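You operate a simulated robot arm through the tools that you are given. There is no shell and no other tool. Be economical: measure what you need, move in short steps, check, and stop when the job is done.

You are at the controls of a simulated two-armed robot. One attempt, no reset.

Task
Pick up the orange tube with one hand, pass it to the other hand and put it on the packing bench top. Set down upright: orange tube.

Only the result counts: the job must be done as asked and must still hold three seconds after the hand-in. Knocking over, shifting, dropping, spilling or breaking anything else fails it.

Robot
Two 7-joint arms with three-finger grippers on one trunk, on a base that drives. Base frame: it is fixed to the floor where the robot stands at the start and does not move with it; the origin is under the middle of the robot, x ahead of it, y to its left, z up; the surface under the hand at the start is at about z = 0.88. Units: m, degrees, N and s.
The left shoulder is at the start at [0.086, 0.126, 1.11], the right one opposite. With the tool pointing down near the work surface each hand reaches from about 0.36 to 0.86 m from the robot's upright axis, wherever it stands, measured 20 degrees to its own side. Places, roughly: packing bench top [0.6, -0.3, 0.9]. Payload 2.94 kg a hand.
The tool frame of a hand sits at the grasp point between the pads (the TCP): z along the fingers, y along the line on which they close. The tips reach 0.03 m beyond it. Largest opening 0.128 m; the body of the gripper starts 0.093 m behind the TCP.
Orientation is that of the tool frame in the base frame, as a unit quaternion [x, y, z, w]. With the fingers straight down and closing along the base's y, the tool's x points along the base's -x, its y along +y and its z along -z.

Tools
- The arms move only by the tool play_rows. It takes "left_steps", "right_steps" or both (then of equal length, played together; a hand with none holds still); each is a list of rows, each a list of 2 entries, a list of its own where there are three numbers: the shift along the base's x, y, z in m, then the turn, a rotation vector about the base's x, y, z in degrees. In form: [[[dx, dy, dz], [rx, ry, rz]], ...]. A call has 1 to 20 rows; each row is the pose to reach, as a shift and turn from the pose commanded when the call began. "left_claw" and "right_claw" are, for a hand that has rows, the finger opening in m, from 0 to 0.128, set as the call begins (left out, the last holds). Rows are played at 5 a second. More than 0.05 m and 8.6 degrees between two rows, or a gripper value outside its range, and nothing of the call is played. A pose out of reach is approached as far as the arm can. The call stops where the force on the tool passes 40 N (or 10 N more than at its start, if that is more) or the arm is blocked; 0.2 s more then pass. The fingers move at their own pace and stop on an object; they squeeze with about 43 N. The grip force told is the motor's: it shows also when the fingers shut on nothing. Time passes only in rows, and 0.2 s behind the last, so rows that repeat a pose let the fingers close. It gives the time, the measured TCP pose, the force on the tool (base axes), the opening and the grip force at its end, in the units of the frame above (readings bear some noise), with the torque about the TCP (base axes, N m) and any sound that the robot's microphone picked up.
- Cameras (640 x 400 px; columns grow to the right, rows downward): "scene" is now at [0.211, 0.0072, 1.2549]; the picture's right is [0.07, -1.00, 0.00], its down [-0.72, -0.05, -0.69] and it looks along [0.69, 0.05, -0.72] (base axes); focal length 214 px, centre (320, 200). "left" rides on the left gripper at [0.069, 0.015, -0.12] in its tool frame; the picture's right is [-0.21, 0.98, 0.00], its down [-0.82, -0.18, -0.54] and it looks along [-0.53, -0.12, 0.84] (tool axes); focal length 251 px, centre (320, 200). "right" rides on the right gripper at [0.069, -0.015, -0.12] in its tool frame; the picture's right is [0.21, 0.98, 0.00], its down [-0.82, 0.18, -0.54] and it looks along [-0.53, 0.12, 0.84] (tool axes); focal length 251 px, centre (320, 200). There is no depth. A picture from a camera that has moved, and an enlarged one, comes with that camera's place and axes in the base frame and with its lens.
- get_image(camera): a new picture of that camera. It takes no simulated time.
- move_column(by): slides the trunk up (or, below 0, down) by that many m; the arms and the scene camera ride with it, the base frame stays. It gives what a move gives, with no picture.
- steer(legs): drives the robot by 1 to 6 legs, each [ahead, left, turn to the left] in m, m and degrees, along the robot's own axes; the way and the turn of a leg run together, so that a leg with both is an arc; at most 1.5 m and 180 degrees a leg. The arms and the cameras ride along, it lands a little off, and it stops where it bumps. It gives what a move gives.
- aim_head(pan, tilt): turns the head with the scene camera to pan (to the left, within 80 degrees either way) and tilt (down, from -29 to 69), counted from straight ahead of the robot. It gives what a move gives.
- enlarge(camera, box): a new picture of the part [left, top, right, bottom] of that camera's present view, enlarged. It takes no simulated time.
- finish_job(): hands the job in; it is judged then, once.

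Work in short steps. Places have to be worked out from the pictures, the camera data and where the tool is seen: move nearer, look again, correct. Check each grasp and each placing, and mend what went wrong. You have 120 turns and 108 pictures in all, those below and enlarged ones among them. Open the grippers and draw the arms clear of the work before you hand the job in, unless the task says otherwise; then end with one line.

The tools are called after ">>>" by a JSON object that holds its "fn" and its "kwargs". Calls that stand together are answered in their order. play_rows: Moves the arms, as the interface text tells. Its arguments: {"type":"object","properties":{"left_steps":{"type":"array","items":{"type":"array"}},"left_claw":{"type":"number"},"right_steps":{"type":"array","items":{"type":"array"}},"right_claw":{"type":"number"}},"required":[]} The other tools are called the same way: move_column (by) slides the trunk up or down; steer (legs) drives the base; aim_head (pan, tilt) turns the head that bears the scene camera; get_image (camera) takes a picture; enlarge (camera, box) takes an enlarged picture of a part of a camera's view; finish_job () hands the job in.

At the start:

```text
clock: 0.0
left_ee_pos: [0.5345, 0.3226, 1.1551]
left_orientation: [0.0, 1.0, 0.0, 0.0]
left_force: [0.1, 0.4, -1.0]
left_ft_torque: [0.03, -0.01, 0.0]
left_gripper_width: 0.1279
left_finger_force: 0.0
right_ee_pos: [0.3917, -0.1321, 1.1393]
right_orientation: [0.0, 1.0, 0.001, 0.0]
right_force: [0.8, 0.2, 0.2]
right_ft_torque: [0.01, 0.0, -0.01]
right_gripper_width: 0.1278
right_finger_force: 0.0
trunk travel left (down, up): [-0.325, 0.222]
robot x, y, heading: [0.0014, 0.006, -0.2]
head pan, tilt: [4.2, 46.2]
```

scene: 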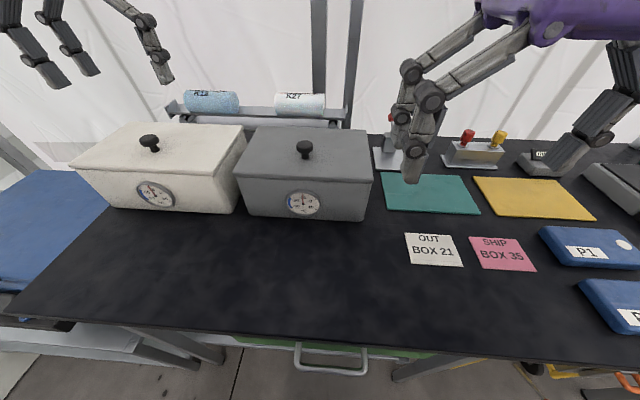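
right: 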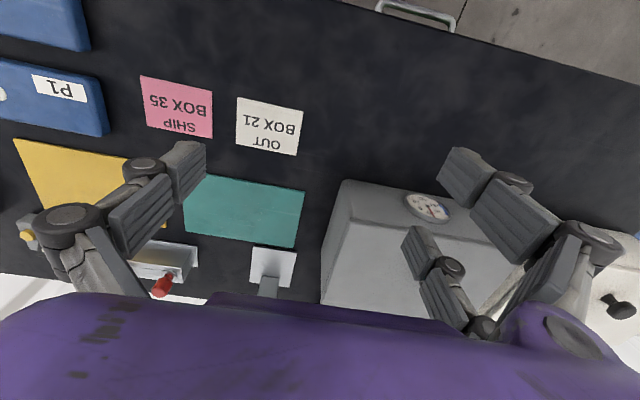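
left: 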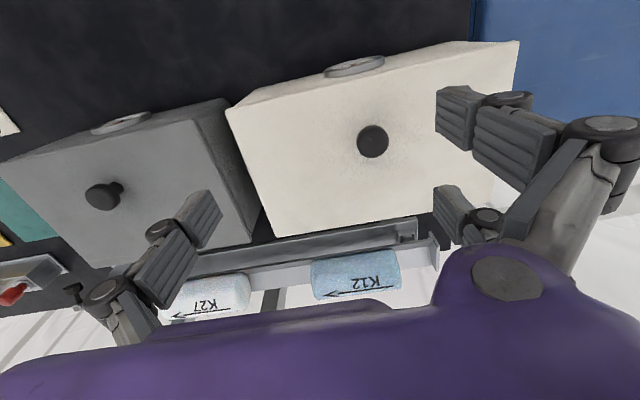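

The orange tube is not yet in view; there is something orange at the bottom right of the scene. I look around with the head.

>>> {"fn": "aim_head", "kwargs": {"pan": -60, "tilt": 45}}

>>> {"fn": "get_image", "kwargs": {"camera": "scene"}}

>>> {"fn": "aim_head", "kwargs": {"pan": 65, "tilt": 40}}

>>> {"fn": "get_image", "kwargs": {"camera": "scene"}}

```text
clock: 1.4
left_ee_pos: [0.5346, 0.3242, 1.1555]
left_orientation: [0.0, 1.0, 0.001, 0.001]
left_force: [-0.7, -0.2, 0.1]
left_ft_torque: [0.03, -0.02, 0.02]
left_gripper_width: 0.1281
left_finger_force: 0.0
right_ee_pos: [0.3914, -0.1323, 1.139]
right_orientation: [0.0, 1.0, 0.001, 0.001]
right_force: [1.5, 0.1, -0.1]
right_ft_torque: [-0.02, -0.02, 0.02]
right_gripper_width: 0.128
right_finger_force: 0.0
trunk travel left (down, up): [-0.325, 0.222]
robot x, y, heading: [0.0002, 0.0004, 0.1]
head pan, tilt: [-60.0, 45.0]
```

```text
104 pictures are left
camera scene: at [0.1716, -0.0692, 1.2566], right [-0.87, -0.5, 0.0], down [-0.35, 0.61, -0.71], along [0.35, -0.61, -0.71], focal length 214 px, centre (320, 200)
```

scene: 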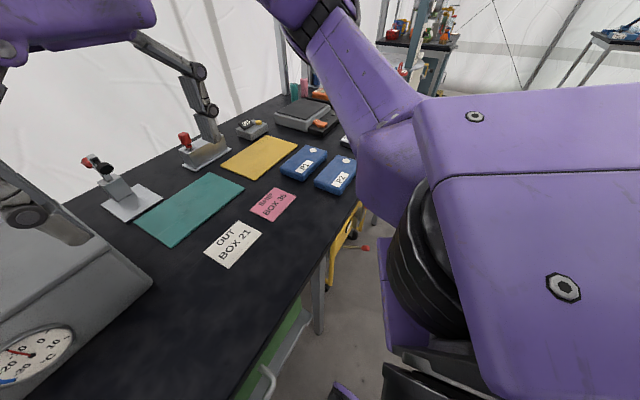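

```text
clock: 3.4
left_ee_pos: [0.537, 0.3232, 1.1556]
left_orientation: [0.0, 1.0, 0.0, 0.0]
left_force: [-0.6, 0.4, -0.6]
left_ft_torque: [0.0, 0.0, 0.02]
left_gripper_width: 0.1282
left_finger_force: 0.0
right_ee_pos: [0.3908, -0.1328, 1.1392]
right_orientation: [0.0, 1.0, 0.002, 0.0]
right_force: [1.1, 0.4, 0.4]
right_ft_torque: [-0.02, 0.01, 0.0]
right_gripper_width: 0.1279
right_finger_force: 0.0
trunk travel left (down, up): [-0.325, 0.222]
robot x, y, heading: [0.0005, -0.0026, -0.0]
head pan, tilt: [65.0, 40.0]
```

```text
103 pictures are left
camera scene: at [0.1669, 0.0782, 1.2638], right [0.91, -0.42, 0.0], down [-0.27, -0.58, -0.77], along [0.32, 0.69, -0.64], focal length 214 px, centre (320, 200)
```

scene: 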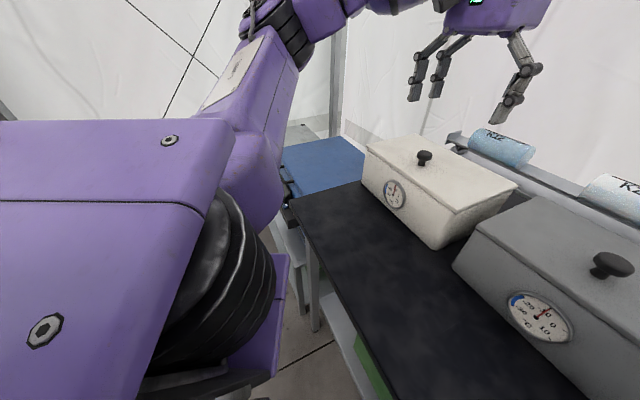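

At the bench's far right end there are orange things behind the scale. I look there closer.

>>> {"fn": "aim_head", "kwargs": {"pan": -45, "tilt": 25}}

>>> {"fn": "get_image", "kwargs": {"camera": "scene"}}

>>> {"fn": "enlarge", "kwargs": {"camera": "scene", "box": [220, 60, 420, 185]}}

```text
clock: 5.3
left_ee_pos: [0.5347, 0.3238, 1.1549]
left_orientation: [0.001, 1.0, 0.0, 0.001]
left_force: [0.2, -0.6, 0.3]
left_ft_torque: [0.0, -0.03, -0.02]
left_gripper_width: 0.1281
left_finger_force: 0.0
right_ee_pos: [0.3912, -0.1323, 1.138]
right_orientation: [0.0, 1.0, 0.001, 0.001]
right_force: [-0.1, -0.1, -0.3]
right_ft_torque: [-0.02, -0.01, -0.03]
right_gripper_width: 0.1278
right_finger_force: 0.0
trunk travel left (down, up): [-0.325, 0.222]
robot x, y, heading: [0.0021, 0.0003, -0.3]
head pan, tilt: [-45.0, 25.0]
```

```text
102 pictures are left
camera scene: at [0.1961, -0.0639, 1.2872], right [-0.71, -0.71, 0.0], down [-0.3, 0.3, -0.91], along [0.64, -0.64, -0.42], focal length 214 px, centre (320, 200)
```

scene: 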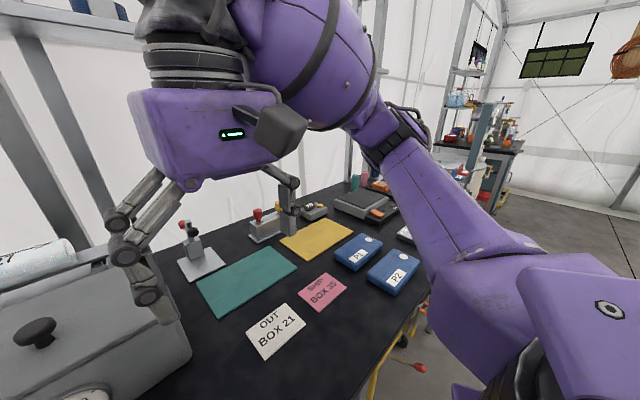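

```text
3.20 times, centred on (320, 122) of scene
camera zoom: at [0.1961, -0.0639, 1.2872], right [-0.71, -0.71, 0.0], down [-0.3, 0.3, -0.91], along [0.64, -0.64, -0.42], focal length 686 px, centre (320, 448)
```

zoom: 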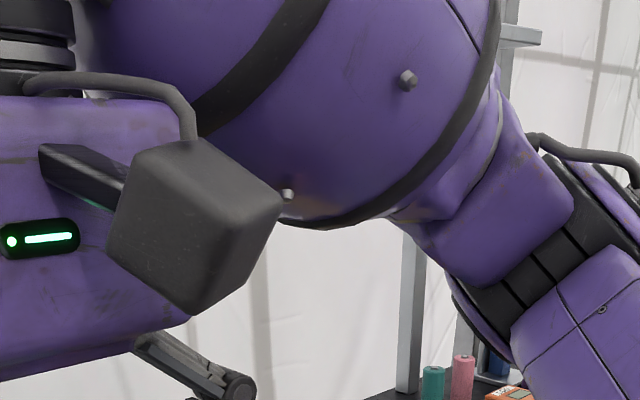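

Coloured cylinders (teal, pink) stand at the far right corner; the tube may be among them or in a box. I raise the trunk, back away and move right for a better view.

>>> {"fn": "move_column", "kwargs": {"by": 0.15}}

>>> {"fn": "steer", "kwargs": {"legs": [[-0.3, 0, 0], [0, -0.6, 0]]}}

>>> {"fn": "aim_head", "kwargs": {"pan": -20, "tilt": 30}}

>>> {"fn": "get_image", "kwargs": {"camera": "scene"}}

```text
clock: 7.0
left_ee_pos: [0.5362, 0.3235, 1.3047]
left_orientation: [0.0, 1.0, 0.0, -0.002]
left_force: [-0.9, -0.3, -0.5]
left_ft_torque: [0.0, 0.0, -0.01]
left_gripper_width: 0.1281
left_finger_force: 0.0
right_ee_pos: [0.392, -0.1324, 1.2887]
right_orientation: [0.0, 1.0, 0.0, 0.0]
right_force: [-0.4, 0.0, 1.2]
right_ft_torque: [-0.01, 0.0, -0.02]
right_gripper_width: 0.1279
right_finger_force: 0.1
trunk travel left (down, up): [-0.475, 0.072]
robot x, y, heading: [-0.0027, -0.0027, -0.1]
head pan, tilt: [-45.0, 25.0]
```

```text
clock: 14.4
left_ee_pos: [0.2296, -0.2587, 1.3057]
left_orientation: [-0.011, 1.0, 0.0, 0.0]
left_force: [0.8, -0.7, 0.3]
left_ft_torque: [-0.03, -0.01, -0.03]
left_gripper_width: 0.1278
left_finger_force: 0.1
right_ee_pos: [0.0963, -0.7187, 1.2892]
right_orientation: [-0.01, 1.0, 0.001, 0.001]
right_force: [0.2, 0.4, -0.3]
right_ft_torque: [0.0, 0.01, 0.02]
right_gripper_width: 0.1279
right_finger_force: 0.1
trunk travel left (down, up): [-0.475, 0.072]
robot x, y, heading: [-0.3016, -0.5983, 1.2]
head pan, tilt: [-45.0, 25.0]
```

```text
clock: 15.3
left_ee_pos: [0.2304, -0.2599, 1.3052]
left_orientation: [-0.01, 1.0, 0.0, -0.001]
left_force: [-0.4, 0.0, -0.1]
left_ft_torque: [-0.04, 0.01, -0.02]
left_gripper_width: 0.128
left_finger_force: 0.1
right_ee_pos: [0.096, -0.7186, 1.2885]
right_orientation: [-0.01, 1.0, 0.001, 0.001]
right_force: [-0.8, 0.3, 0.4]
right_ft_torque: [0.0, -0.03, 0.0]
right_gripper_width: 0.1278
right_finger_force: 0.1
trunk travel left (down, up): [-0.475, 0.072]
robot x, y, heading: [-0.2988, -0.5949, 1.3]
head pan, tilt: [-20.0, 30.0]
```

```text
100 pictures are left
camera scene: at [-0.135, -0.6211, 1.4399], right [-0.32, -0.95, 0.0], down [-0.47, 0.16, -0.87], along [0.82, -0.28, -0.5], focal length 214 px, centre (320, 200)
```

scene: 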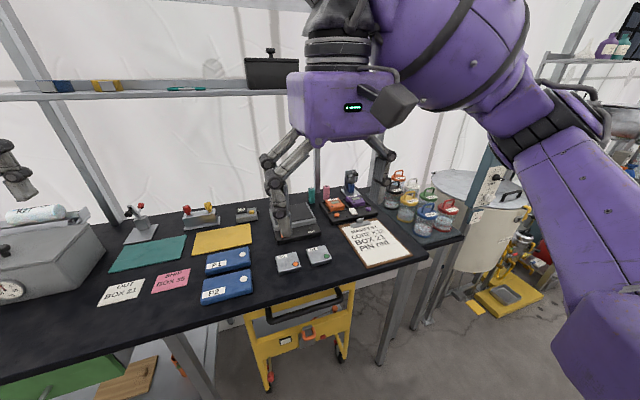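

>>> {"fn": "enlarge", "kwargs": {"camera": "scene", "box": [270, 160, 470, 285]}}

>>> {"fn": "enlarge", "kwargs": {"camera": "scene", "box": [80, 180, 280, 305]}}

```text
3.20 times, centred on (370, 222) of scene
camera zoom: at [-0.135, -0.6211, 1.4399], right [-0.32, -0.95, 0.0], down [-0.47, 0.16, -0.87], along [0.82, -0.28, -0.5], focal length 686 px, centre (160, 128)
```

zoom: 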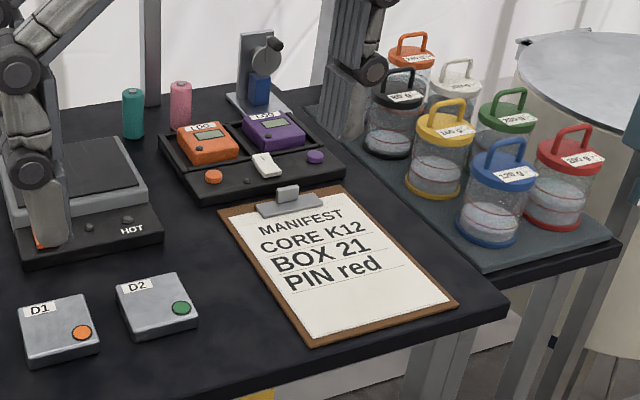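

```text
3.20 times, centred on (180, 242) of scene
camera zoom: at [-0.135, -0.6211, 1.4399], right [-0.32, -0.95, 0.0], down [-0.47, 0.16, -0.87], along [0.82, -0.28, -0.5], focal length 686 px, centre (768, 64)
```

zoom: 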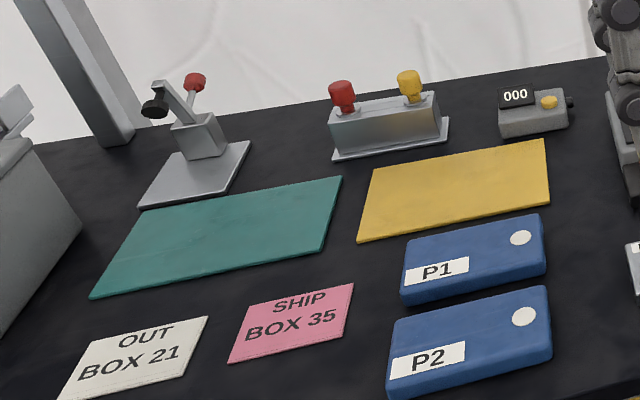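

Teal and pink tubes stand behind the scale; an orange one may be hidden behind the left arm. I shift right a bit to see around.

>>> {"fn": "steer", "kwargs": {"legs": [[0, -0.35, 0]]}}

>>> {"fn": "aim_head", "kwargs": {"pan": 5, "tilt": 28}}

>>> {"fn": "get_image", "kwargs": {"camera": "scene"}}

>>> {"fn": "aim_head", "kwargs": {"pan": -45, "tilt": 28}}

>>> {"fn": "get_image", "kwargs": {"camera": "scene"}}

```text
clock: 18.9
left_ee_pos: [0.2399, -0.6158, 1.3071]
left_orientation: [-0.007, 1.0, -0.001, 0.001]
left_force: [0.0, -1.0, -0.2]
left_ft_torque: [-0.01, 0.01, -0.02]
left_gripper_width: 0.1278
left_finger_force: 0.1
right_ee_pos: [0.1003, -1.0737, 1.2893]
right_orientation: [-0.007, 1.0, 0.002, 0.001]
right_force: [-0.5, 0.3, -0.1]
right_ft_torque: [-0.01, 0.01, -0.03]
right_gripper_width: 0.128
right_finger_force: 0.1
trunk travel left (down, up): [-0.475, 0.072]
robot x, y, heading: [-0.2895, -0.9472, 0.8]
head pan, tilt: [-20.0, 30.0]
```

```text
clock: 19.8
left_ee_pos: [0.2395, -0.6153, 1.3055]
left_orientation: [-0.006, 1.0, 0.001, 0.0]
left_force: [-0.6, -0.1, 0.2]
left_ft_torque: [-0.01, -0.01, -0.01]
left_gripper_width: 0.1279
left_finger_force: 0.1
right_ee_pos: [0.102, -1.0736, 1.2877]
right_orientation: [-0.006, 1.0, 0.001, 0.001]
right_force: [-0.1, -0.3, -0.7]
right_ft_torque: [-0.05, 0.03, 0.01]
right_gripper_width: 0.1282
right_finger_force: 0.2
trunk travel left (down, up): [-0.475, 0.072]
robot x, y, heading: [-0.2939, -0.9481, 0.6]
head pan, tilt: [5.0, 28.0]
```

```text
97 pictures are left
camera scene: at [-0.1239, -0.9349, 1.443], right [0.1, -1.0, 0.0], down [-0.47, -0.05, -0.88], along [0.88, 0.09, -0.47], focal length 214 px, centre (320, 200)
```

scene: 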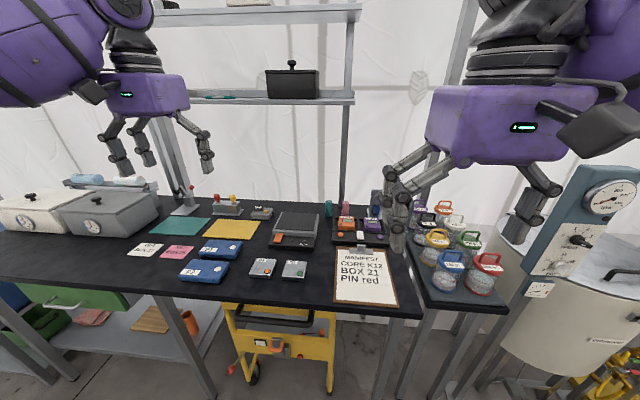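

```text
clock: 21.0
left_ee_pos: [0.2389, -0.6153, 1.3041]
left_orientation: [-0.007, 1.0, 0.0, 0.0]
left_force: [-0.4, 0.1, 0.8]
left_ft_torque: [-0.01, -0.03, -0.02]
left_gripper_width: 0.1282
left_finger_force: 0.0
right_ee_pos: [0.101, -1.0735, 1.2893]
right_orientation: [-0.005, 1.0, 0.001, 0.001]
right_force: [-0.4, -0.8, -0.6]
right_ft_torque: [-0.01, 0.02, 0.04]
right_gripper_width: 0.1281
right_finger_force: 0.1
trunk travel left (down, up): [-0.475, 0.072]
robot x, y, heading: [-0.2944, -0.9469, 0.6]
head pan, tilt: [-45.0, 28.0]
```

```text
96 pictures are left
camera scene: at [-0.1492, -1.0076, 1.443], right [-0.7, -0.72, 0.0], down [-0.34, 0.33, -0.88], along [0.63, -0.62, -0.47], focal length 214 px, centre (320, 200)
```

scene: 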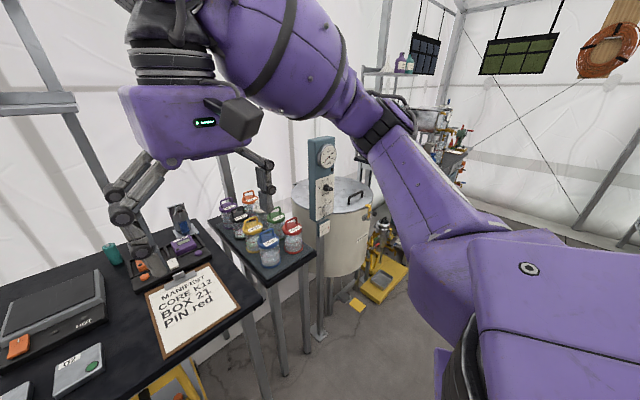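

There's an orange cylinder on the lower shelf beneath the bench around (192,322) in the earlier view. I look back and zoom.

>>> {"fn": "aim_head", "kwargs": {"pan": 25, "tilt": 35}}

>>> {"fn": "get_image", "kwargs": {"camera": "scene"}}

>>> {"fn": "enlarge", "kwargs": {"camera": "scene", "box": [180, 200, 420, 350]}}

```text
clock: 22.4
left_ee_pos: [0.2394, -0.6155, 1.3053]
left_orientation: [-0.007, 1.0, 0.0, 0.0]
left_force: [0.4, -0.6, -0.7]
left_ft_torque: [0.03, -0.01, 0.03]
left_gripper_width: 0.128
left_finger_force: 0.1
right_ee_pos: [0.1009, -1.0741, 1.2886]
right_orientation: [-0.006, 1.0, 0.0, 0.0]
right_force: [1.2, 0.4, 0.1]
right_ft_torque: [0.0, 0.01, 0.0]
right_gripper_width: 0.1278
right_finger_force: 0.1
trunk travel left (down, up): [-0.475, 0.072]
robot x, y, heading: [-0.2893, -0.9461, 1.1]
head pan, tilt: [25.0, 35.0]
```

```text
95 pictures are left
camera scene: at [-0.1353, -0.9058, 1.4321], right [0.43, -0.9, 0.0], down [-0.52, -0.25, -0.82], along [0.74, 0.36, -0.57], focal length 214 px, centre (320, 200)
```

scene: 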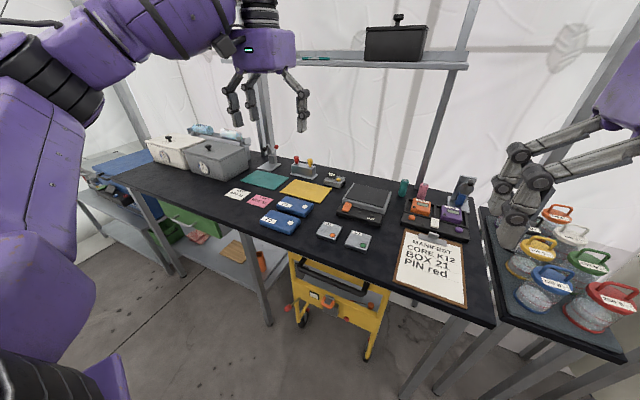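

```text
2.67 times, centred on (300, 275) of scene
camera zoom: at [-0.1353, -0.9058, 1.4321], right [0.43, -0.9, 0.0], down [-0.52, -0.25, -0.82], along [0.74, 0.36, -0.57], focal length 572 px, centre (373, 0)
```

zoom: 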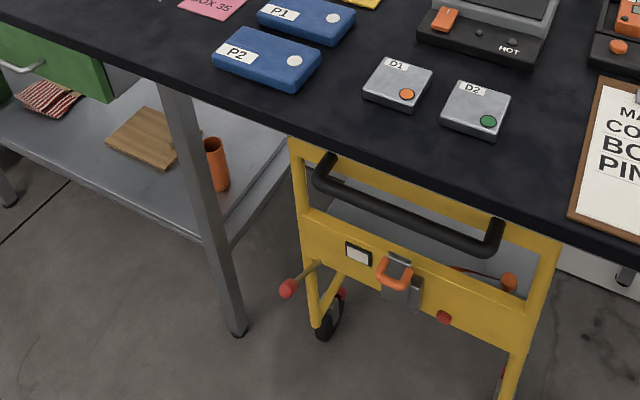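

The orange tube stands on the lower shelf under the bench, just left of a bench leg (roughly x 0.45, y -0.24, z 0.35). I back away, slide left, lower the trunk and look at it.

>>> {"fn": "steer", "kwargs": {"legs": [[-0.25, 0, 0], [0, 0.8, 0]]}}

>>> {"fn": "move_column", "kwargs": {"by": -0.47}}

>>> {"fn": "aim_head", "kwargs": {"pan": -5, "tilt": 30}}

>>> {"fn": "get_image", "kwargs": {"camera": "scene"}}

```text
clock: 31.6
left_ee_pos: [-0.033, 0.2133, 1.3053]
left_orientation: [-0.007, 1.0, 0.001, 0.0]
left_force: [-0.5, 0.0, -0.3]
left_ft_torque: [-0.01, -0.05, -0.02]
left_gripper_width: 0.128
left_finger_force: 0.0
right_ee_pos: [-0.1691, -0.2452, 1.2883]
right_orientation: [-0.007, 1.0, 0.001, 0.001]
right_force: [-0.3, 0.6, 0.4]
right_ft_torque: [0.01, -0.03, -0.02]
right_gripper_width: 0.1281
right_finger_force: 0.1
trunk travel left (down, up): [-0.475, 0.072]
robot x, y, heading: [-0.5645, -0.1209, 1.2]
head pan, tilt: [25.0, 35.0]
```

```text
refused: -0.47 is not a number from -0.4 to 0.4
```

```text
clock: 32.5
left_ee_pos: [-0.0323, 0.2131, 1.3064]
left_orientation: [-0.009, 1.0, 0.0, 0.0]
left_force: [0.0, -0.5, -0.1]
left_ft_torque: [0.01, -0.02, -0.01]
left_gripper_width: 0.1278
left_finger_force: 0.0
right_ee_pos: [-0.1695, -0.2455, 1.2885]
right_orientation: [-0.007, 1.0, 0.001, 0.0]
right_force: [-0.4, -0.7, -0.2]
right_ft_torque: [-0.04, 0.0, 0.01]
right_gripper_width: 0.1278
right_finger_force: 0.1
trunk travel left (down, up): [-0.475, 0.072]
robot x, y, heading: [-0.5606, -0.1191, 0.9]
head pan, tilt: [-5.0, 30.0]
```

```text
93 pictures are left
camera scene: at [-0.3948, -0.1224, 1.4399], right [-0.07, -1.0, 0.0], down [-0.5, 0.04, -0.87], along [0.86, -0.06, -0.5], focal length 214 px, centre (320, 200)
```

scene: 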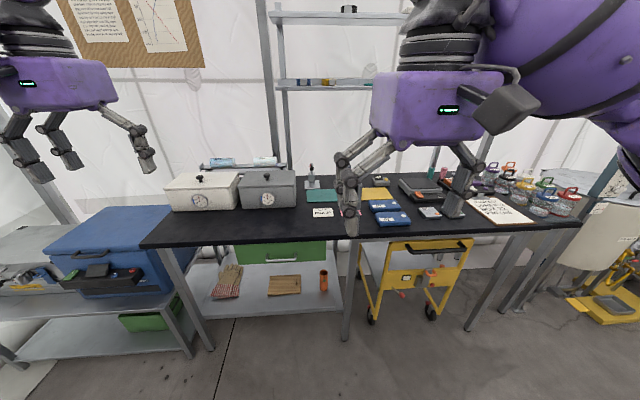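

The tube is seen on the lower shelf, left of the leg. I lower the trunk for a level view.

>>> {"fn": "move_column", "kwargs": {"by": -0.4}}

>>> {"fn": "aim_head", "kwargs": {"pan": 0, "tilt": 30}}

>>> {"fn": "get_image", "kwargs": {"camera": "scene"}}

>>> {"fn": "enlarge", "kwargs": {"camera": "scene", "box": [220, 150, 420, 275]}}

```text
clock: 36.3
left_ee_pos: [-0.0184, 0.2142, 0.8902]
left_orientation: [-0.008, 1.0, 0.0, -0.017]
left_force: [0.8, -0.1, 0.7]
left_ft_torque: [0.01, 0.0, -0.01]
left_gripper_width: 0.1281
left_finger_force: 0.1
right_ee_pos: [-0.1695, -0.245, 0.8883]
right_orientation: [-0.007, 1.0, 0.0, 0.0]
right_force: [8.1, -5.9, -3.7]
right_ft_torque: [0.83, 0.67, 0.68]
right_gripper_width: 0.1282
right_finger_force: 0.0
trunk travel left (down, up): [-0.075, 0.472]
robot x, y, heading: [-0.5619, -0.1194, 1.1]
head pan, tilt: [-5.0, 30.0]
```

```text
clock: 37.0
left_ee_pos: [-0.0191, 0.2131, 0.8904]
left_orientation: [-0.008, 1.0, 0.0, -0.016]
left_force: [-0.3, 0.3, -0.5]
left_ft_torque: [-0.02, 0.0, 0.02]
left_gripper_width: 0.1278
left_finger_force: 0.1
right_ee_pos: [-0.1684, -0.2448, 0.8876]
right_orientation: [-0.007, 1.0, 0.001, 0.0]
right_force: [35.5, 4.9, -5.4]
right_ft_torque: [-0.52, 4.23, 0.04]
right_gripper_width: 0.1281
right_finger_force: 0.2
trunk travel left (down, up): [-0.075, 0.472]
robot x, y, heading: [-0.5607, -0.1185, 1.0]
head pan, tilt: [0.0, 30.0]
```

```text
92 pictures are left
camera scene: at [-0.2553, -0.1207, 1.0064], right [-0.08, -1.0, 0.0], down [-0.49, 0.04, -0.87], along [0.87, -0.07, -0.5], focal length 214 px, centre (320, 200)
```

scene: 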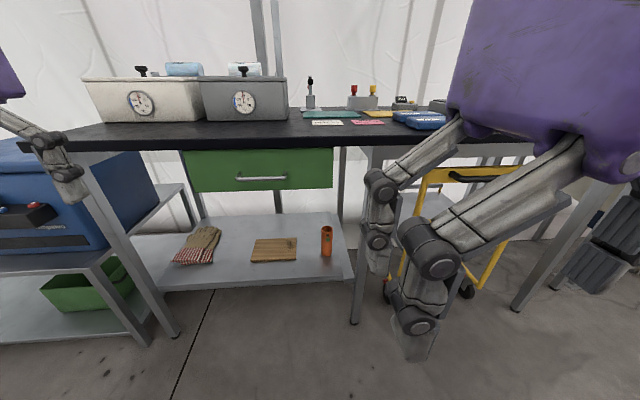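

```text
3.20 times, centred on (320, 212) of scene
camera zoom: at [-0.2553, -0.1207, 1.0064], right [-0.08, -1.0, 0.0], down [-0.49, 0.04, -0.87], along [0.87, -0.07, -0.5], focal length 686 px, centre (320, 160)
```

zoom: 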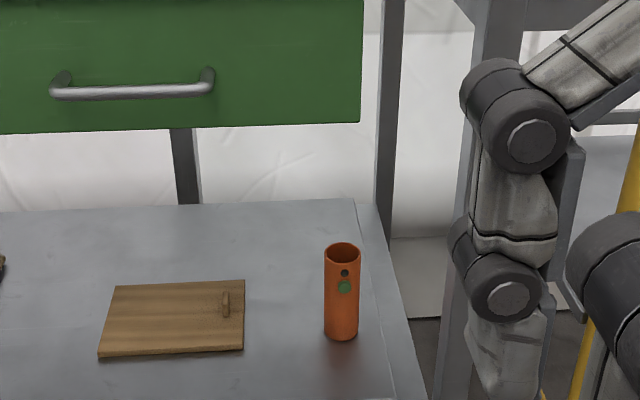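

The right hand reads 35 N: it is rubbing on the robot's own lowered body. I move it forward and outward first.

>>> {"fn": "play_rows", "kwargs": {"right_steps": [[[0.04, -0.01, 0.02], [0, 0, 0]], [[0.08, -0.03, 0.04], [0, 0, 0]], [[0.12, -0.05, 0.06], [0, 0, 0]], [[0.15, -0.06, 0.06], [0, 0, 0]]]}}

>>> {"fn": "get_image", "kwargs": {"camera": "right"}}

```text
clock: 38.0
left_ee_pos: [-0.0182, 0.2133, 0.8894]
left_orientation: [-0.008, 1.0, -0.001, -0.016]
left_force: [-0.1, 0.6, -0.5]
left_ft_torque: [-0.01, 0.0, 0.02]
left_gripper_width: 0.128
left_finger_force: 0.1
right_ee_pos: [-0.0161, -0.3025, 0.9489]
right_orientation: [-0.006, 1.0, 0.001, 0.001]
right_force: [0.3, 0.0, -0.1]
right_ft_torque: [-0.01, 0.01, 0.02]
right_gripper_width: 0.1279
right_finger_force: 0.1
trunk travel left (down, up): [-0.075, 0.472]
robot x, y, heading: [-0.5604, -0.12, 0.8]
head pan, tilt: [0.0, 30.0]
```

```text
90 pictures are left
camera right: at [-0.0855, -0.3194, 1.0692], right [-0.23, 0.97, 0.0], down [0.82, 0.19, 0.54], along [0.53, 0.12, -0.84], focal length 251 px, centre (320, 200)
```

right: 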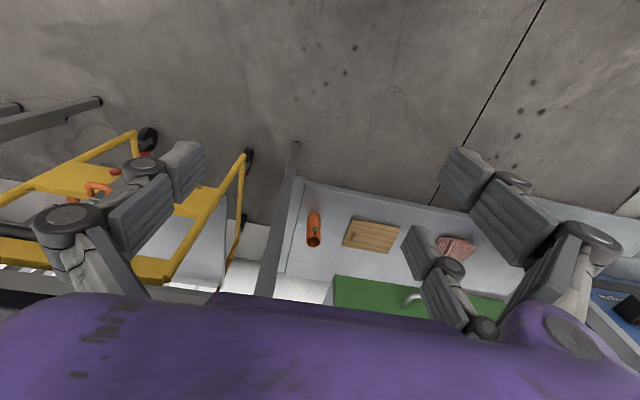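

Tube triangulated: base about (0.478, -0.212, 0.30), ~0.05 m in diameter, ~0.14 m tall, upright. I reorient the right hand to point forward, 30° down and 20° to the right, at low height, while still clear of the bench.

>>> {"fn": "play_rows", "kwargs": {"right_steps": [[[0, -0.008, -0.035], [-0.88, -4.95, -1.51]], [[0, -0.016, -0.07], [-1.75, -9.9, -3.02]], [[0, -0.024, -0.105], [-2.63, -14.85, -4.53]], [[0, -0.032, -0.14], [-3.5, -19.8, -6.03]], [[0, -0.04, -0.175], [-4.38, -24.75, -7.54]], [[0, -0.048, -0.21], [-5.25, -29.7, -9.05]], [[0, -0.056, -0.245], [-6.13, -34.65, -10.56]], [[0, -0.064, -0.28], [-7, -39.6, -12.07]], [[0, -0.072, -0.315], [-7.88, -44.55, -13.58]], [[0, -0.08, -0.35], [-8.75, -49.5, -15.08]], [[0, -0.088, -0.385], [-9.63, -54.45, -16.59]], [[0, -0.096, -0.42], [-10.5, -59.4, -18.1]]]}}

>>> {"fn": "aim_head", "kwargs": {"pan": -10, "tilt": 60}}

>>> {"fn": "get_image", "kwargs": {"camera": "scene"}}

>>> {"fn": "get_image", "kwargs": {"camera": "right"}}

```text
clock: 40.8
left_ee_pos: [-0.0189, 0.2133, 0.8904]
left_orientation: [-0.008, 1.0, 0.0, -0.017]
left_force: [-1.0, -0.5, -0.4]
left_ft_torque: [0.0, -0.03, -0.02]
left_gripper_width: 0.1281
left_finger_force: 0.1
right_ee_pos: [0.0427, -0.328, 0.6385]
right_orientation: [0.143, 0.849, -0.046, 0.507]
right_force: [-0.8, 0.2, 1.0]
right_ft_torque: [0.0, -0.01, -0.01]
right_gripper_width: 0.1278
right_finger_force: 0.1
right hand out of reach, approached as far as the arm can: row 6, 7, 8, 9, 10, 11, 12
trunk travel left (down, up): [-0.075, 0.472]
robot x, y, heading: [-0.5617, -0.1156, 1.0]
head pan, tilt: [0.0, 30.0]
stopped in row 12 (right hand): the arm was blocked; the commanded pose is now the measured one
```

```text
clock: 41.8
left_ee_pos: [-0.0182, 0.2138, 0.8887]
left_orientation: [-0.007, 1.0, 0.0, -0.017]
left_force: [0.3, -0.5, 0.2]
left_ft_torque: [-0.01, -0.02, -0.03]
left_gripper_width: 0.1282
left_finger_force: 0.1
right_ee_pos: [0.0431, -0.3277, 0.6372]
right_orientation: [0.142, 0.849, -0.046, 0.506]
right_force: [-0.1, 0.1, -0.3]
right_ft_torque: [-0.01, -0.04, -0.03]
right_gripper_width: 0.1281
right_finger_force: 0.0
trunk travel left (down, up): [-0.075, 0.472]
robot x, y, heading: [-0.5625, -0.1149, 0.7]
head pan, tilt: [-10.0, 60.0]
```

```text
89 pictures are left
camera scene: at [-0.2748, -0.1192, 0.9683], right [-0.08, -1.0, 0.0], down [-0.83, 0.06, -0.55], along [0.55, -0.04, -0.83], focal length 214 px, centre (320, 200)
```

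scene: 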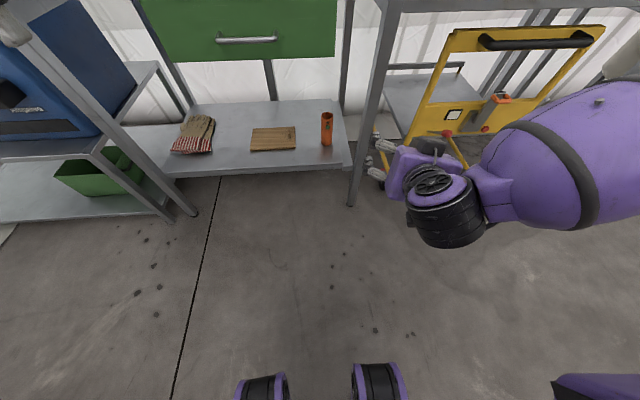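

```text
88 pictures are left
camera right: at [-0.095, -0.3022, 0.6343], right [0.19, 0.97, -0.12], down [-0.04, 0.13, 0.99], along [0.98, -0.18, 0.06], focal length 251 px, centre (320, 200)
```

right: 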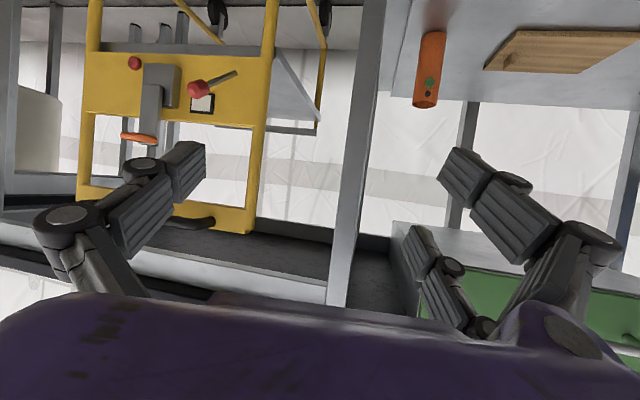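

Orientation is about right, but that place was too close and high for the arm. I lower the trunk fully, lift the left hand clear, and stretch the right hand forward-down.

>>> {"fn": "move_column", "kwargs": {"by": -0.075}}

>>> {"fn": "play_rows", "kwargs": {"left_steps": [[[-0.01, 0, 0.03], [0, 0, 0]], [[-0.02, 0, 0.06], [0, 0, 0]], [[-0.03, 0, 0.09], [0, 0, 0]], [[-0.04, 0, 0.12], [0, 0, 0]], [[-0.05, 0, 0.15], [0, 0, 0]], [[-0.06, 0, 0.18], [0, 0, 0]], [[-0.06, 0, 0.21], [0, 0, 0]], [[-0.06, 0, 0.24], [0, 0, 0]]], "right_steps": [[[0.015, 0, -0.02], [0, 0, 0]], [[0.03, 0, -0.04], [0, 0, 0]], [[0.045, 0, -0.06], [0, 0, 0]], [[0.06, 0, -0.08], [0, 0, 0]], [[0.075, 0, -0.1], [0, 0, 0]], [[0.09, 0, -0.12], [0, 0, 0]], [[0.105, 0, -0.14], [0, 0, 0]], [[0.12, 0, -0.15], [0, 0, 0]]]}}

```text
clock: 42.9
left_ee_pos: [-0.018, 0.2135, 0.8143]
left_orientation: [-0.008, 1.0, 0.001, -0.017]
left_force: [-0.3, 0.6, 1.0]
left_ft_torque: [0.01, 0.0, -0.03]
left_gripper_width: 0.128
left_finger_force: 0.1
right_ee_pos: [0.0518, -0.3265, 0.5709]
right_orientation: [0.143, 0.854, -0.049, 0.499]
right_force: [0.1, 0.0, -0.5]
right_ft_torque: [0.01, 0.01, -0.01]
right_gripper_width: 0.128
right_finger_force: 0.1
trunk travel left (down, up): [0.0, 0.547]
robot x, y, heading: [-0.5648, -0.1202, 1.3]
head pan, tilt: [-10.0, 60.0]
```

```text
clock: 44.7
left_ee_pos: [-0.034, 0.1435, 0.8524]
left_orientation: [-0.008, 1.0, -0.001, -0.016]
left_force: [-0.2, 0.7, 0.5]
left_ft_torque: [-0.01, 0.03, -0.02]
left_gripper_width: 0.1278
left_finger_force: 0.0
left hand out of reach, approached as far as the arm can: row 1, 2, 3, 4, 5, 6, 7, 8
right_ee_pos: [0.1806, -0.3345, 0.4794]
right_orientation: [0.147, 0.86, -0.054, 0.485]
right_force: [0.5, 0.5, 0.8]
right_ft_torque: [-0.01, 0.03, -0.01]
right_gripper_width: 0.1279
right_finger_force: 0.1
right hand out of reach, approached as far as the arm can: row 3, 4, 5, 6, 7, 8
trunk travel left (down, up): [0.0, 0.547]
robot x, y, heading: [-0.5614, -0.1179, 1.0]
head pan, tilt: [-10.0, 60.0]
```

Right hand is near its limits at this pitch; I steepen it by 15° and go lower, while the left hand moves outward and up.

>>> {"fn": "play_rows", "kwargs": {"left_steps": [[[0.02, 0.03, 0.02], [0, 0, 0]], [[0.04, 0.06, 0.05], [0, 0, 0]], [[0.06, 0.09, 0.08], [0, 0, 0]], [[0.08, 0.11, 0.11], [0, 0, 0]], [[0.08, 0.13, 0.14], [0, 0, 0]], [[0.08, 0.14, 0.18], [0, 0, 0]]], "right_steps": [[[0, 0, -0.02], [0.65, 2.4, 0]], [[0, 0, -0.04], [1.3, 4.8, 0]], [[0, 0, -0.06], [1.95, 7.2, 0]], [[0, 0, -0.08], [2.6, 9.7, 0]], [[0, 0, -0.1], [3.25, 12.1, 0]], [[0, 0, -0.1], [3.9, 14.5, 0]]]}}

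>>> {"fn": "get_image", "kwargs": {"camera": "scene"}}

>>> {"fn": "get_image", "kwargs": {"camera": "right"}}

```text
clock: 46.1
left_ee_pos: [0.1087, 0.2415, 0.8621]
left_orientation: [-0.008, 1.0, -0.002, -0.012]
left_force: [0.4, 0.5, 0.0]
left_ft_torque: [-0.06, 0.03, 0.02]
left_gripper_width: 0.1277
left_finger_force: 0.1
left hand out of reach, approached as far as the arm can: row 1, 2, 3, 4, 5, 6
right_ee_pos: [0.1759, -0.3333, 0.3771]
right_orientation: [0.152, 0.911, -0.037, 0.382]
right_force: [1.0, 0.2, 0.0]
right_ft_torque: [-0.01, 0.02, -0.01]
right_gripper_width: 0.128
right_finger_force: 0.0
right hand out of reach, approached as far as the arm can: row 1, 2, 3, 4, 5, 6
trunk travel left (down, up): [0.0, 0.547]
robot x, y, heading: [-0.5599, -0.1204, 0.9]
head pan, tilt: [-10.0, 60.0]
```

```text
87 pictures are left
camera scene: at [-0.2628, -0.124, 0.9029], right [-0.16, -0.99, 0.0], down [-0.86, 0.14, -0.5], along [0.49, -0.08, -0.87], focal length 214 px, centre (320, 200)
```

scene: 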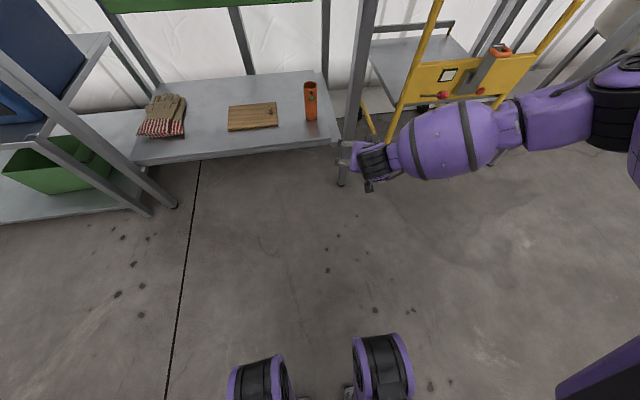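

```text
86 pictures are left
camera right: at [0.0439, -0.3098, 0.4129], right [0.15, 0.98, -0.1], down [0.23, 0.07, 0.97], along [0.96, -0.17, -0.21], focal length 251 px, centre (320, 200)
```

right: 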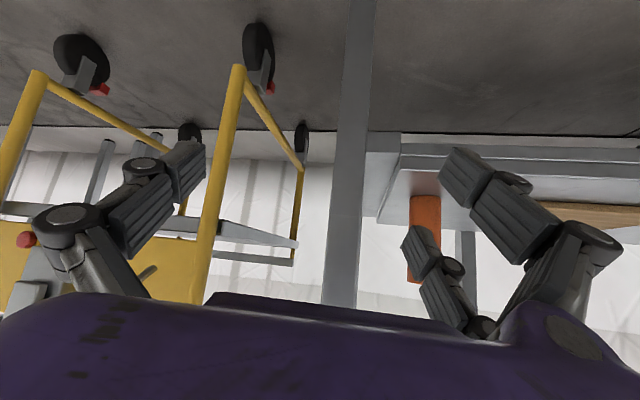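

Right hand is now at 45° pitch, good height. Before driving in, I pull the left hand back so it won't hit the bench edge.

>>> {"fn": "play_rows", "kwargs": {"left_steps": [[[-0.04, 0.02, -0.01], [0, 0, 0]], [[-0.08, 0.04, -0.02], [0, 0, 0]], [[-0.12, 0.06, -0.03], [0, 0, 0]], [[-0.16, 0.08, -0.04], [0, 0, 0]], [[-0.2, 0.1, -0.04], [0, 0, 0]], [[-0.24, 0.12, -0.04], [0, 0, 0]]]}}

>>> {"fn": "aim_head", "kwargs": {"pan": 20, "tilt": 35}}

>>> {"fn": "get_image", "kwargs": {"camera": "scene"}}

```text
clock: 47.5
left_ee_pos: [-0.1432, 0.3513, 0.8104]
left_orientation: [-0.007, 1.0, 0.0, -0.015]
left_force: [-0.4, 0.3, -0.2]
left_ft_torque: [-0.01, -0.03, 0.0]
left_gripper_width: 0.1276
left_finger_force: 0.0
left hand out of reach, approached as far as the arm can: row 1, 2, 3
right_ee_pos: [0.1772, -0.3337, 0.3792]
right_orientation: [0.152, 0.91, -0.036, 0.383]
right_force: [-0.6, 0.6, 0.2]
right_ft_torque: [0.03, 0.01, 0.01]
right_gripper_width: 0.1279
right_finger_force: 0.0
trunk travel left (down, up): [0.0, 0.547]
robot x, y, heading: [-0.559, -0.1182, 1.0]
head pan, tilt: [-10.0, 60.0]
```

```text
clock: 48.4
left_ee_pos: [-0.1432, 0.353, 0.8106]
left_orientation: [-0.008, 1.0, -0.001, -0.016]
left_force: [0.8, 0.0, -0.4]
left_ft_torque: [0.02, -0.02, -0.01]
left_gripper_width: 0.1279
left_finger_force: 0.1
right_ee_pos: [0.1765, -0.3328, 0.3779]
right_orientation: [0.152, 0.911, -0.037, 0.382]
right_force: [0.4, 0.1, -0.5]
right_ft_torque: [-0.03, 0.03, -0.01]
right_gripper_width: 0.128
right_finger_force: 0.0
trunk travel left (down, up): [0.0, 0.547]
robot x, y, heading: [-0.5636, -0.1173, 0.9]
head pan, tilt: [20.0, 35.0]
```

```text
85 pictures are left
camera scene: at [-0.2469, -0.0822, 0.9373], right [0.36, -0.93, 0.0], down [-0.54, -0.2, -0.82], along [0.77, 0.29, -0.57], focal length 214 px, centre (320, 200)
```

scene: 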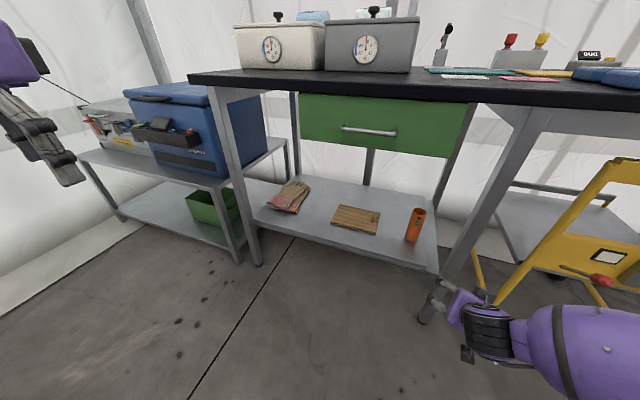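

Left hand is clear. I slide the base left 0.16 m, then forward 0.10 m toward the pregrasp.

>>> {"fn": "steer", "kwargs": {"legs": [[0, 0.16, 0], [0.1, 0, 0]]}}

>>> {"fn": "aim_head", "kwargs": {"pan": -20, "tilt": 40}}

>>> {"fn": "get_image", "kwargs": {"camera": "scene"}}

>>> {"fn": "get_image", "kwargs": {"camera": "right"}}

```text
clock: 51.3
left_ee_pos: [-0.0459, 0.5212, 0.8101]
left_orientation: [-0.008, 1.0, 0.0, -0.016]
left_force: [0.3, 0.1, 0.0]
left_ft_torque: [0.02, 0.07, 0.01]
left_gripper_width: 0.1281
left_finger_force: 0.1
right_ee_pos: [0.2727, -0.1651, 0.3776]
right_orientation: [0.151, 0.911, -0.036, 0.383]
right_force: [0.0, 0.0, -0.2]
right_ft_torque: [0.01, -0.01, -0.03]
right_gripper_width: 0.128
right_finger_force: 0.1
trunk travel left (down, up): [0.0, 0.547]
robot x, y, heading: [-0.4689, 0.0483, 0.9]
head pan, tilt: [20.0, 35.0]
```

```text
clock: 52.3
left_ee_pos: [-0.0467, 0.5217, 0.8106]
left_orientation: [-0.008, 1.0, 0.0, -0.016]
left_force: [0.4, 0.8, -0.1]
left_ft_torque: [0.0, 0.02, -0.01]
left_gripper_width: 0.128
left_finger_force: 0.0
right_ee_pos: [0.2719, -0.165, 0.3786]
right_orientation: [0.151, 0.911, -0.036, 0.382]
right_force: [1.0, 0.0, -0.8]
right_ft_torque: [-0.02, 0.01, -0.02]
right_gripper_width: 0.128
right_finger_force: 0.1
trunk travel left (down, up): [0.0, 0.547]
robot x, y, heading: [-0.4656, 0.0523, 0.9]
head pan, tilt: [-20.0, 40.0]
```

```text
84 pictures are left
camera scene: at [-0.1532, 0.0273, 0.9298], right [-0.33, -0.95, 0.0], down [-0.61, 0.21, -0.77], along [0.72, -0.25, -0.64], focal length 214 px, centre (320, 200)
```

scene: 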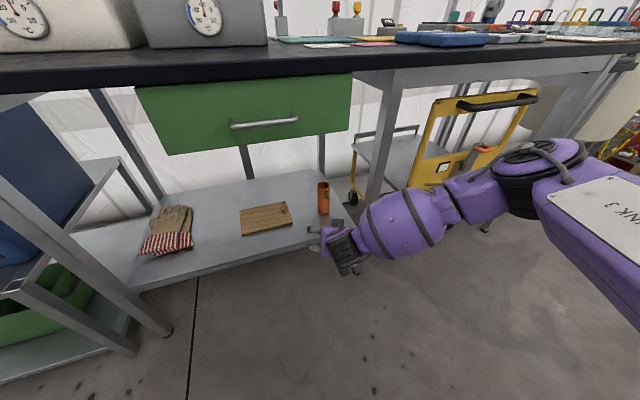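

```text
83 pictures are left
camera right: at [0.1393, -0.1411, 0.4134], right [0.15, 0.98, -0.1], down [0.23, 0.07, 0.97], along [0.96, -0.17, -0.21], focal length 251 px, centre (320, 200)
```

right: 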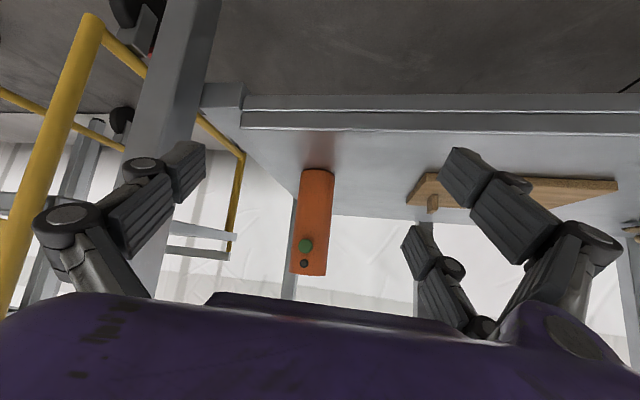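

The tube projects where computed, centred between the fingers. I drive forward/right along the hand's direction 0.12 m and check.

>>> {"fn": "steer", "kwargs": {"legs": [[0.12, -0.03, 0]]}}

>>> {"fn": "get_image", "kwargs": {"camera": "right"}}

>>> {"fn": "get_image", "kwargs": {"camera": "scene"}}

```text
clock: 53.6
left_ee_pos: [0.0722, 0.4943, 0.8094]
left_orientation: [-0.009, 1.0, 0.0, -0.016]
left_force: [-0.3, 0.5, -0.7]
left_ft_torque: [0.02, 0.04, 0.0]
left_gripper_width: 0.128
left_finger_force: 0.2
right_ee_pos: [0.3912, -0.1917, 0.3779]
right_orientation: [0.15, 0.911, -0.036, 0.382]
right_force: [-0.2, -0.1, -0.2]
right_ft_torque: [0.01, -0.02, -0.03]
right_gripper_width: 0.128
right_finger_force: 0.1
trunk travel left (down, up): [0.0, 0.547]
robot x, y, heading: [-0.3453, 0.0201, 1.2]
head pan, tilt: [-20.0, 40.0]
```

```text
82 pictures are left
camera right: at [0.2589, -0.1674, 0.4131], right [0.15, 0.98, -0.1], down [0.23, 0.07, 0.97], along [0.96, -0.17, -0.21], focal length 251 px, centre (320, 200)
```

right: 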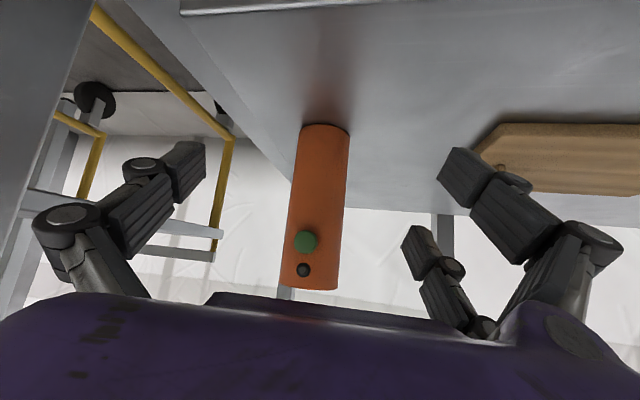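

```text
81 pictures are left
camera scene: at [-0.0335, 0.0006, 0.9297], right [-0.33, -0.95, 0.0], down [-0.61, 0.21, -0.77], along [0.72, -0.25, -0.64], focal length 214 px, centre (320, 200)
```

scene: 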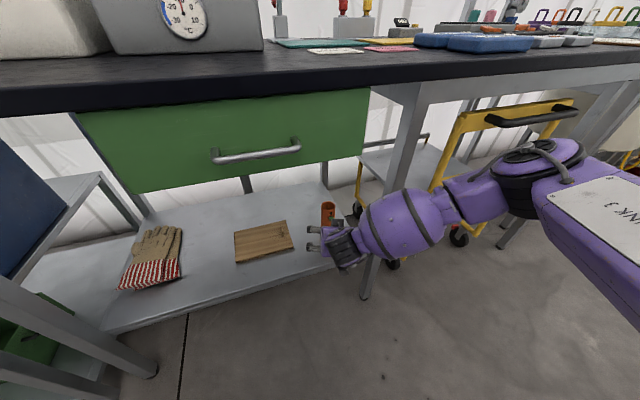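

The hand is lined up, but the forearm will pass close to the bench leg. I shift the base left and yaw the hand 15° more to the right so the forearm comes from further left.

>>> {"fn": "steer", "kwargs": {"legs": [[0, 0.1, 0]]}}

>>> {"fn": "play_rows", "kwargs": {"right_steps": [[[-0.003, -0.01, 0], [0, 0, -3]], [[-0.006, -0.02, 0], [0, 0, -6]], [[-0.009, -0.03, 0], [0, 0, -9]], [[-0.012, -0.045, 0], [0, 0, -12]], [[-0.017, -0.06, 0], [0, 0, -15]], [[-0.017, -0.06, 0], [0, 0, -15]]]}}

>>> {"fn": "get_image", "kwargs": {"camera": "right"}}

>>> {"fn": "get_image", "kwargs": {"camera": "scene"}}

```text
clock: 55.1
left_ee_pos: [0.0717, 0.5912, 0.81]
left_orientation: [-0.008, 1.0, 0.0, -0.016]
left_force: [-0.7, 0.6, -0.1]
left_ft_torque: [-0.06, -0.02, 0.0]
left_gripper_width: 0.1279
left_finger_force: 0.2
right_ee_pos: [0.3906, -0.0946, 0.3783]
right_orientation: [0.151, 0.911, -0.036, 0.382]
right_force: [-0.1, -0.1, 0.3]
right_ft_torque: [-0.03, 0.0, -0.04]
right_gripper_width: 0.128
right_finger_force: 0.0
trunk travel left (down, up): [0.0, 0.547]
robot x, y, heading: [-0.3496, 0.1214, 0.8]
head pan, tilt: [-20.0, 40.0]
```

```text
clock: 56.5
left_ee_pos: [0.0705, 0.5914, 0.8107]
left_orientation: [-0.009, 1.0, 0.0, -0.016]
left_force: [0.0, -0.3, 0.0]
left_ft_torque: [-0.01, -0.03, -0.02]
left_gripper_width: 0.1278
left_finger_force: 0.1
right_ee_pos: [0.3728, -0.1542, 0.3795]
right_orientation: [0.269, 0.883, -0.087, 0.374]
right_force: [0.0, 0.5, 0.4]
right_ft_torque: [0.02, -0.01, -0.01]
right_gripper_width: 0.1278
right_finger_force: 0.1
trunk travel left (down, up): [0.0, 0.547]
robot x, y, heading: [-0.347, 0.1201, 1.0]
head pan, tilt: [-20.0, 40.0]
```

```text
80 pictures are left
camera right: at [0.2498, -0.0976, 0.4142], right [0.4, 0.91, -0.1], down [0.24, 0.01, 0.97], along [0.88, -0.42, -0.21], focal length 251 px, centre (320, 200)
```

right: 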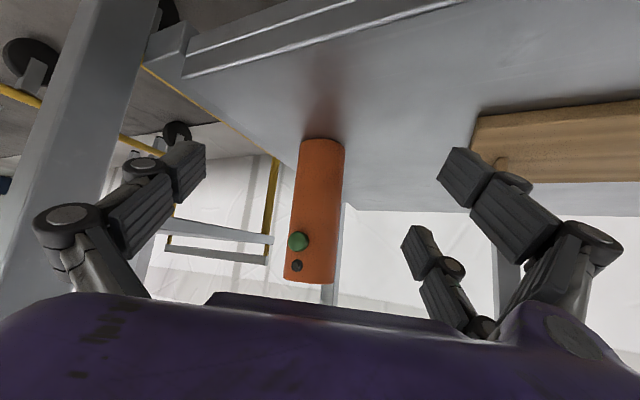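

```text
79 pictures are left
camera scene: at [-0.0355, 0.0978, 0.9298], right [-0.33, -0.95, 0.0], down [-0.61, 0.21, -0.77], along [0.72, -0.25, -0.64], focal length 214 px, centre (320, 200)
```

scene: 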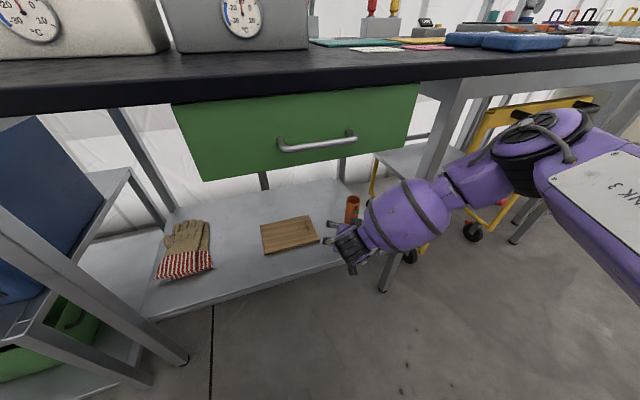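

Well centred. I advance the arm to the tube in small rows, lowering to z≈0.355.

>>> {"fn": "play_rows", "kwargs": {"right_steps": [[[0.015, -0.008, -0.004], [0, 0, 0]], [[0.03, -0.016, -0.008], [0, 0, 0]], [[0.045, -0.025, -0.012], [0, 0, 0]], [[0.06, -0.033, -0.016], [0, 0, 0]], [[0.06, -0.033, -0.018], [0, 0, 0]]]}}

>>> {"fn": "get_image", "kwargs": {"camera": "right"}}

>>> {"fn": "get_image", "kwargs": {"camera": "scene"}}

```text
clock: 57.7
left_ee_pos: [0.0699, 0.5914, 0.8105]
left_orientation: [-0.009, 1.0, -0.001, -0.016]
left_force: [0.6, 0.0, -0.6]
left_ft_torque: [0.0, -0.01, -0.02]
left_gripper_width: 0.1279
left_finger_force: 0.0
right_ee_pos: [0.4322, -0.1897, 0.3658]
right_orientation: [0.269, 0.884, -0.085, 0.374]
right_force: [0.7, 0.1, -1.3]
right_ft_torque: [0.0, 0.03, -0.01]
right_gripper_width: 0.128
right_finger_force: 0.0
right hand out of reach, approached as far as the arm can: row 4, 5
trunk travel left (down, up): [0.0, 0.547]
robot x, y, heading: [-0.3516, 0.1236, 1.4]
head pan, tilt: [-20.0, 40.0]
```

```text
78 pictures are left
camera right: at [0.3086, -0.1323, 0.3999], right [0.4, 0.91, -0.1], down [0.24, 0.0, 0.97], along [0.88, -0.41, -0.21], focal length 251 px, centre (320, 200)
```

right: 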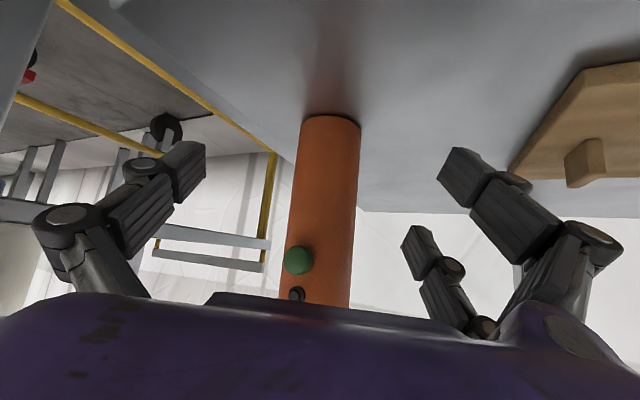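

```text
77 pictures are left
camera scene: at [-0.0355, 0.0978, 0.9298], right [-0.33, -0.95, 0.0], down [-0.61, 0.21, -0.77], along [0.72, -0.25, -0.64], focal length 214 px, centre (320, 200)
```

scene: 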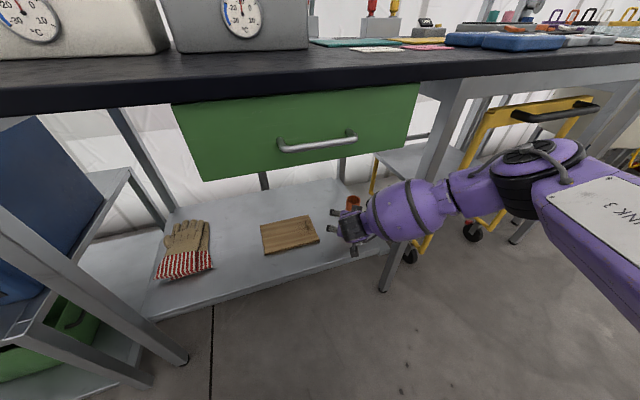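

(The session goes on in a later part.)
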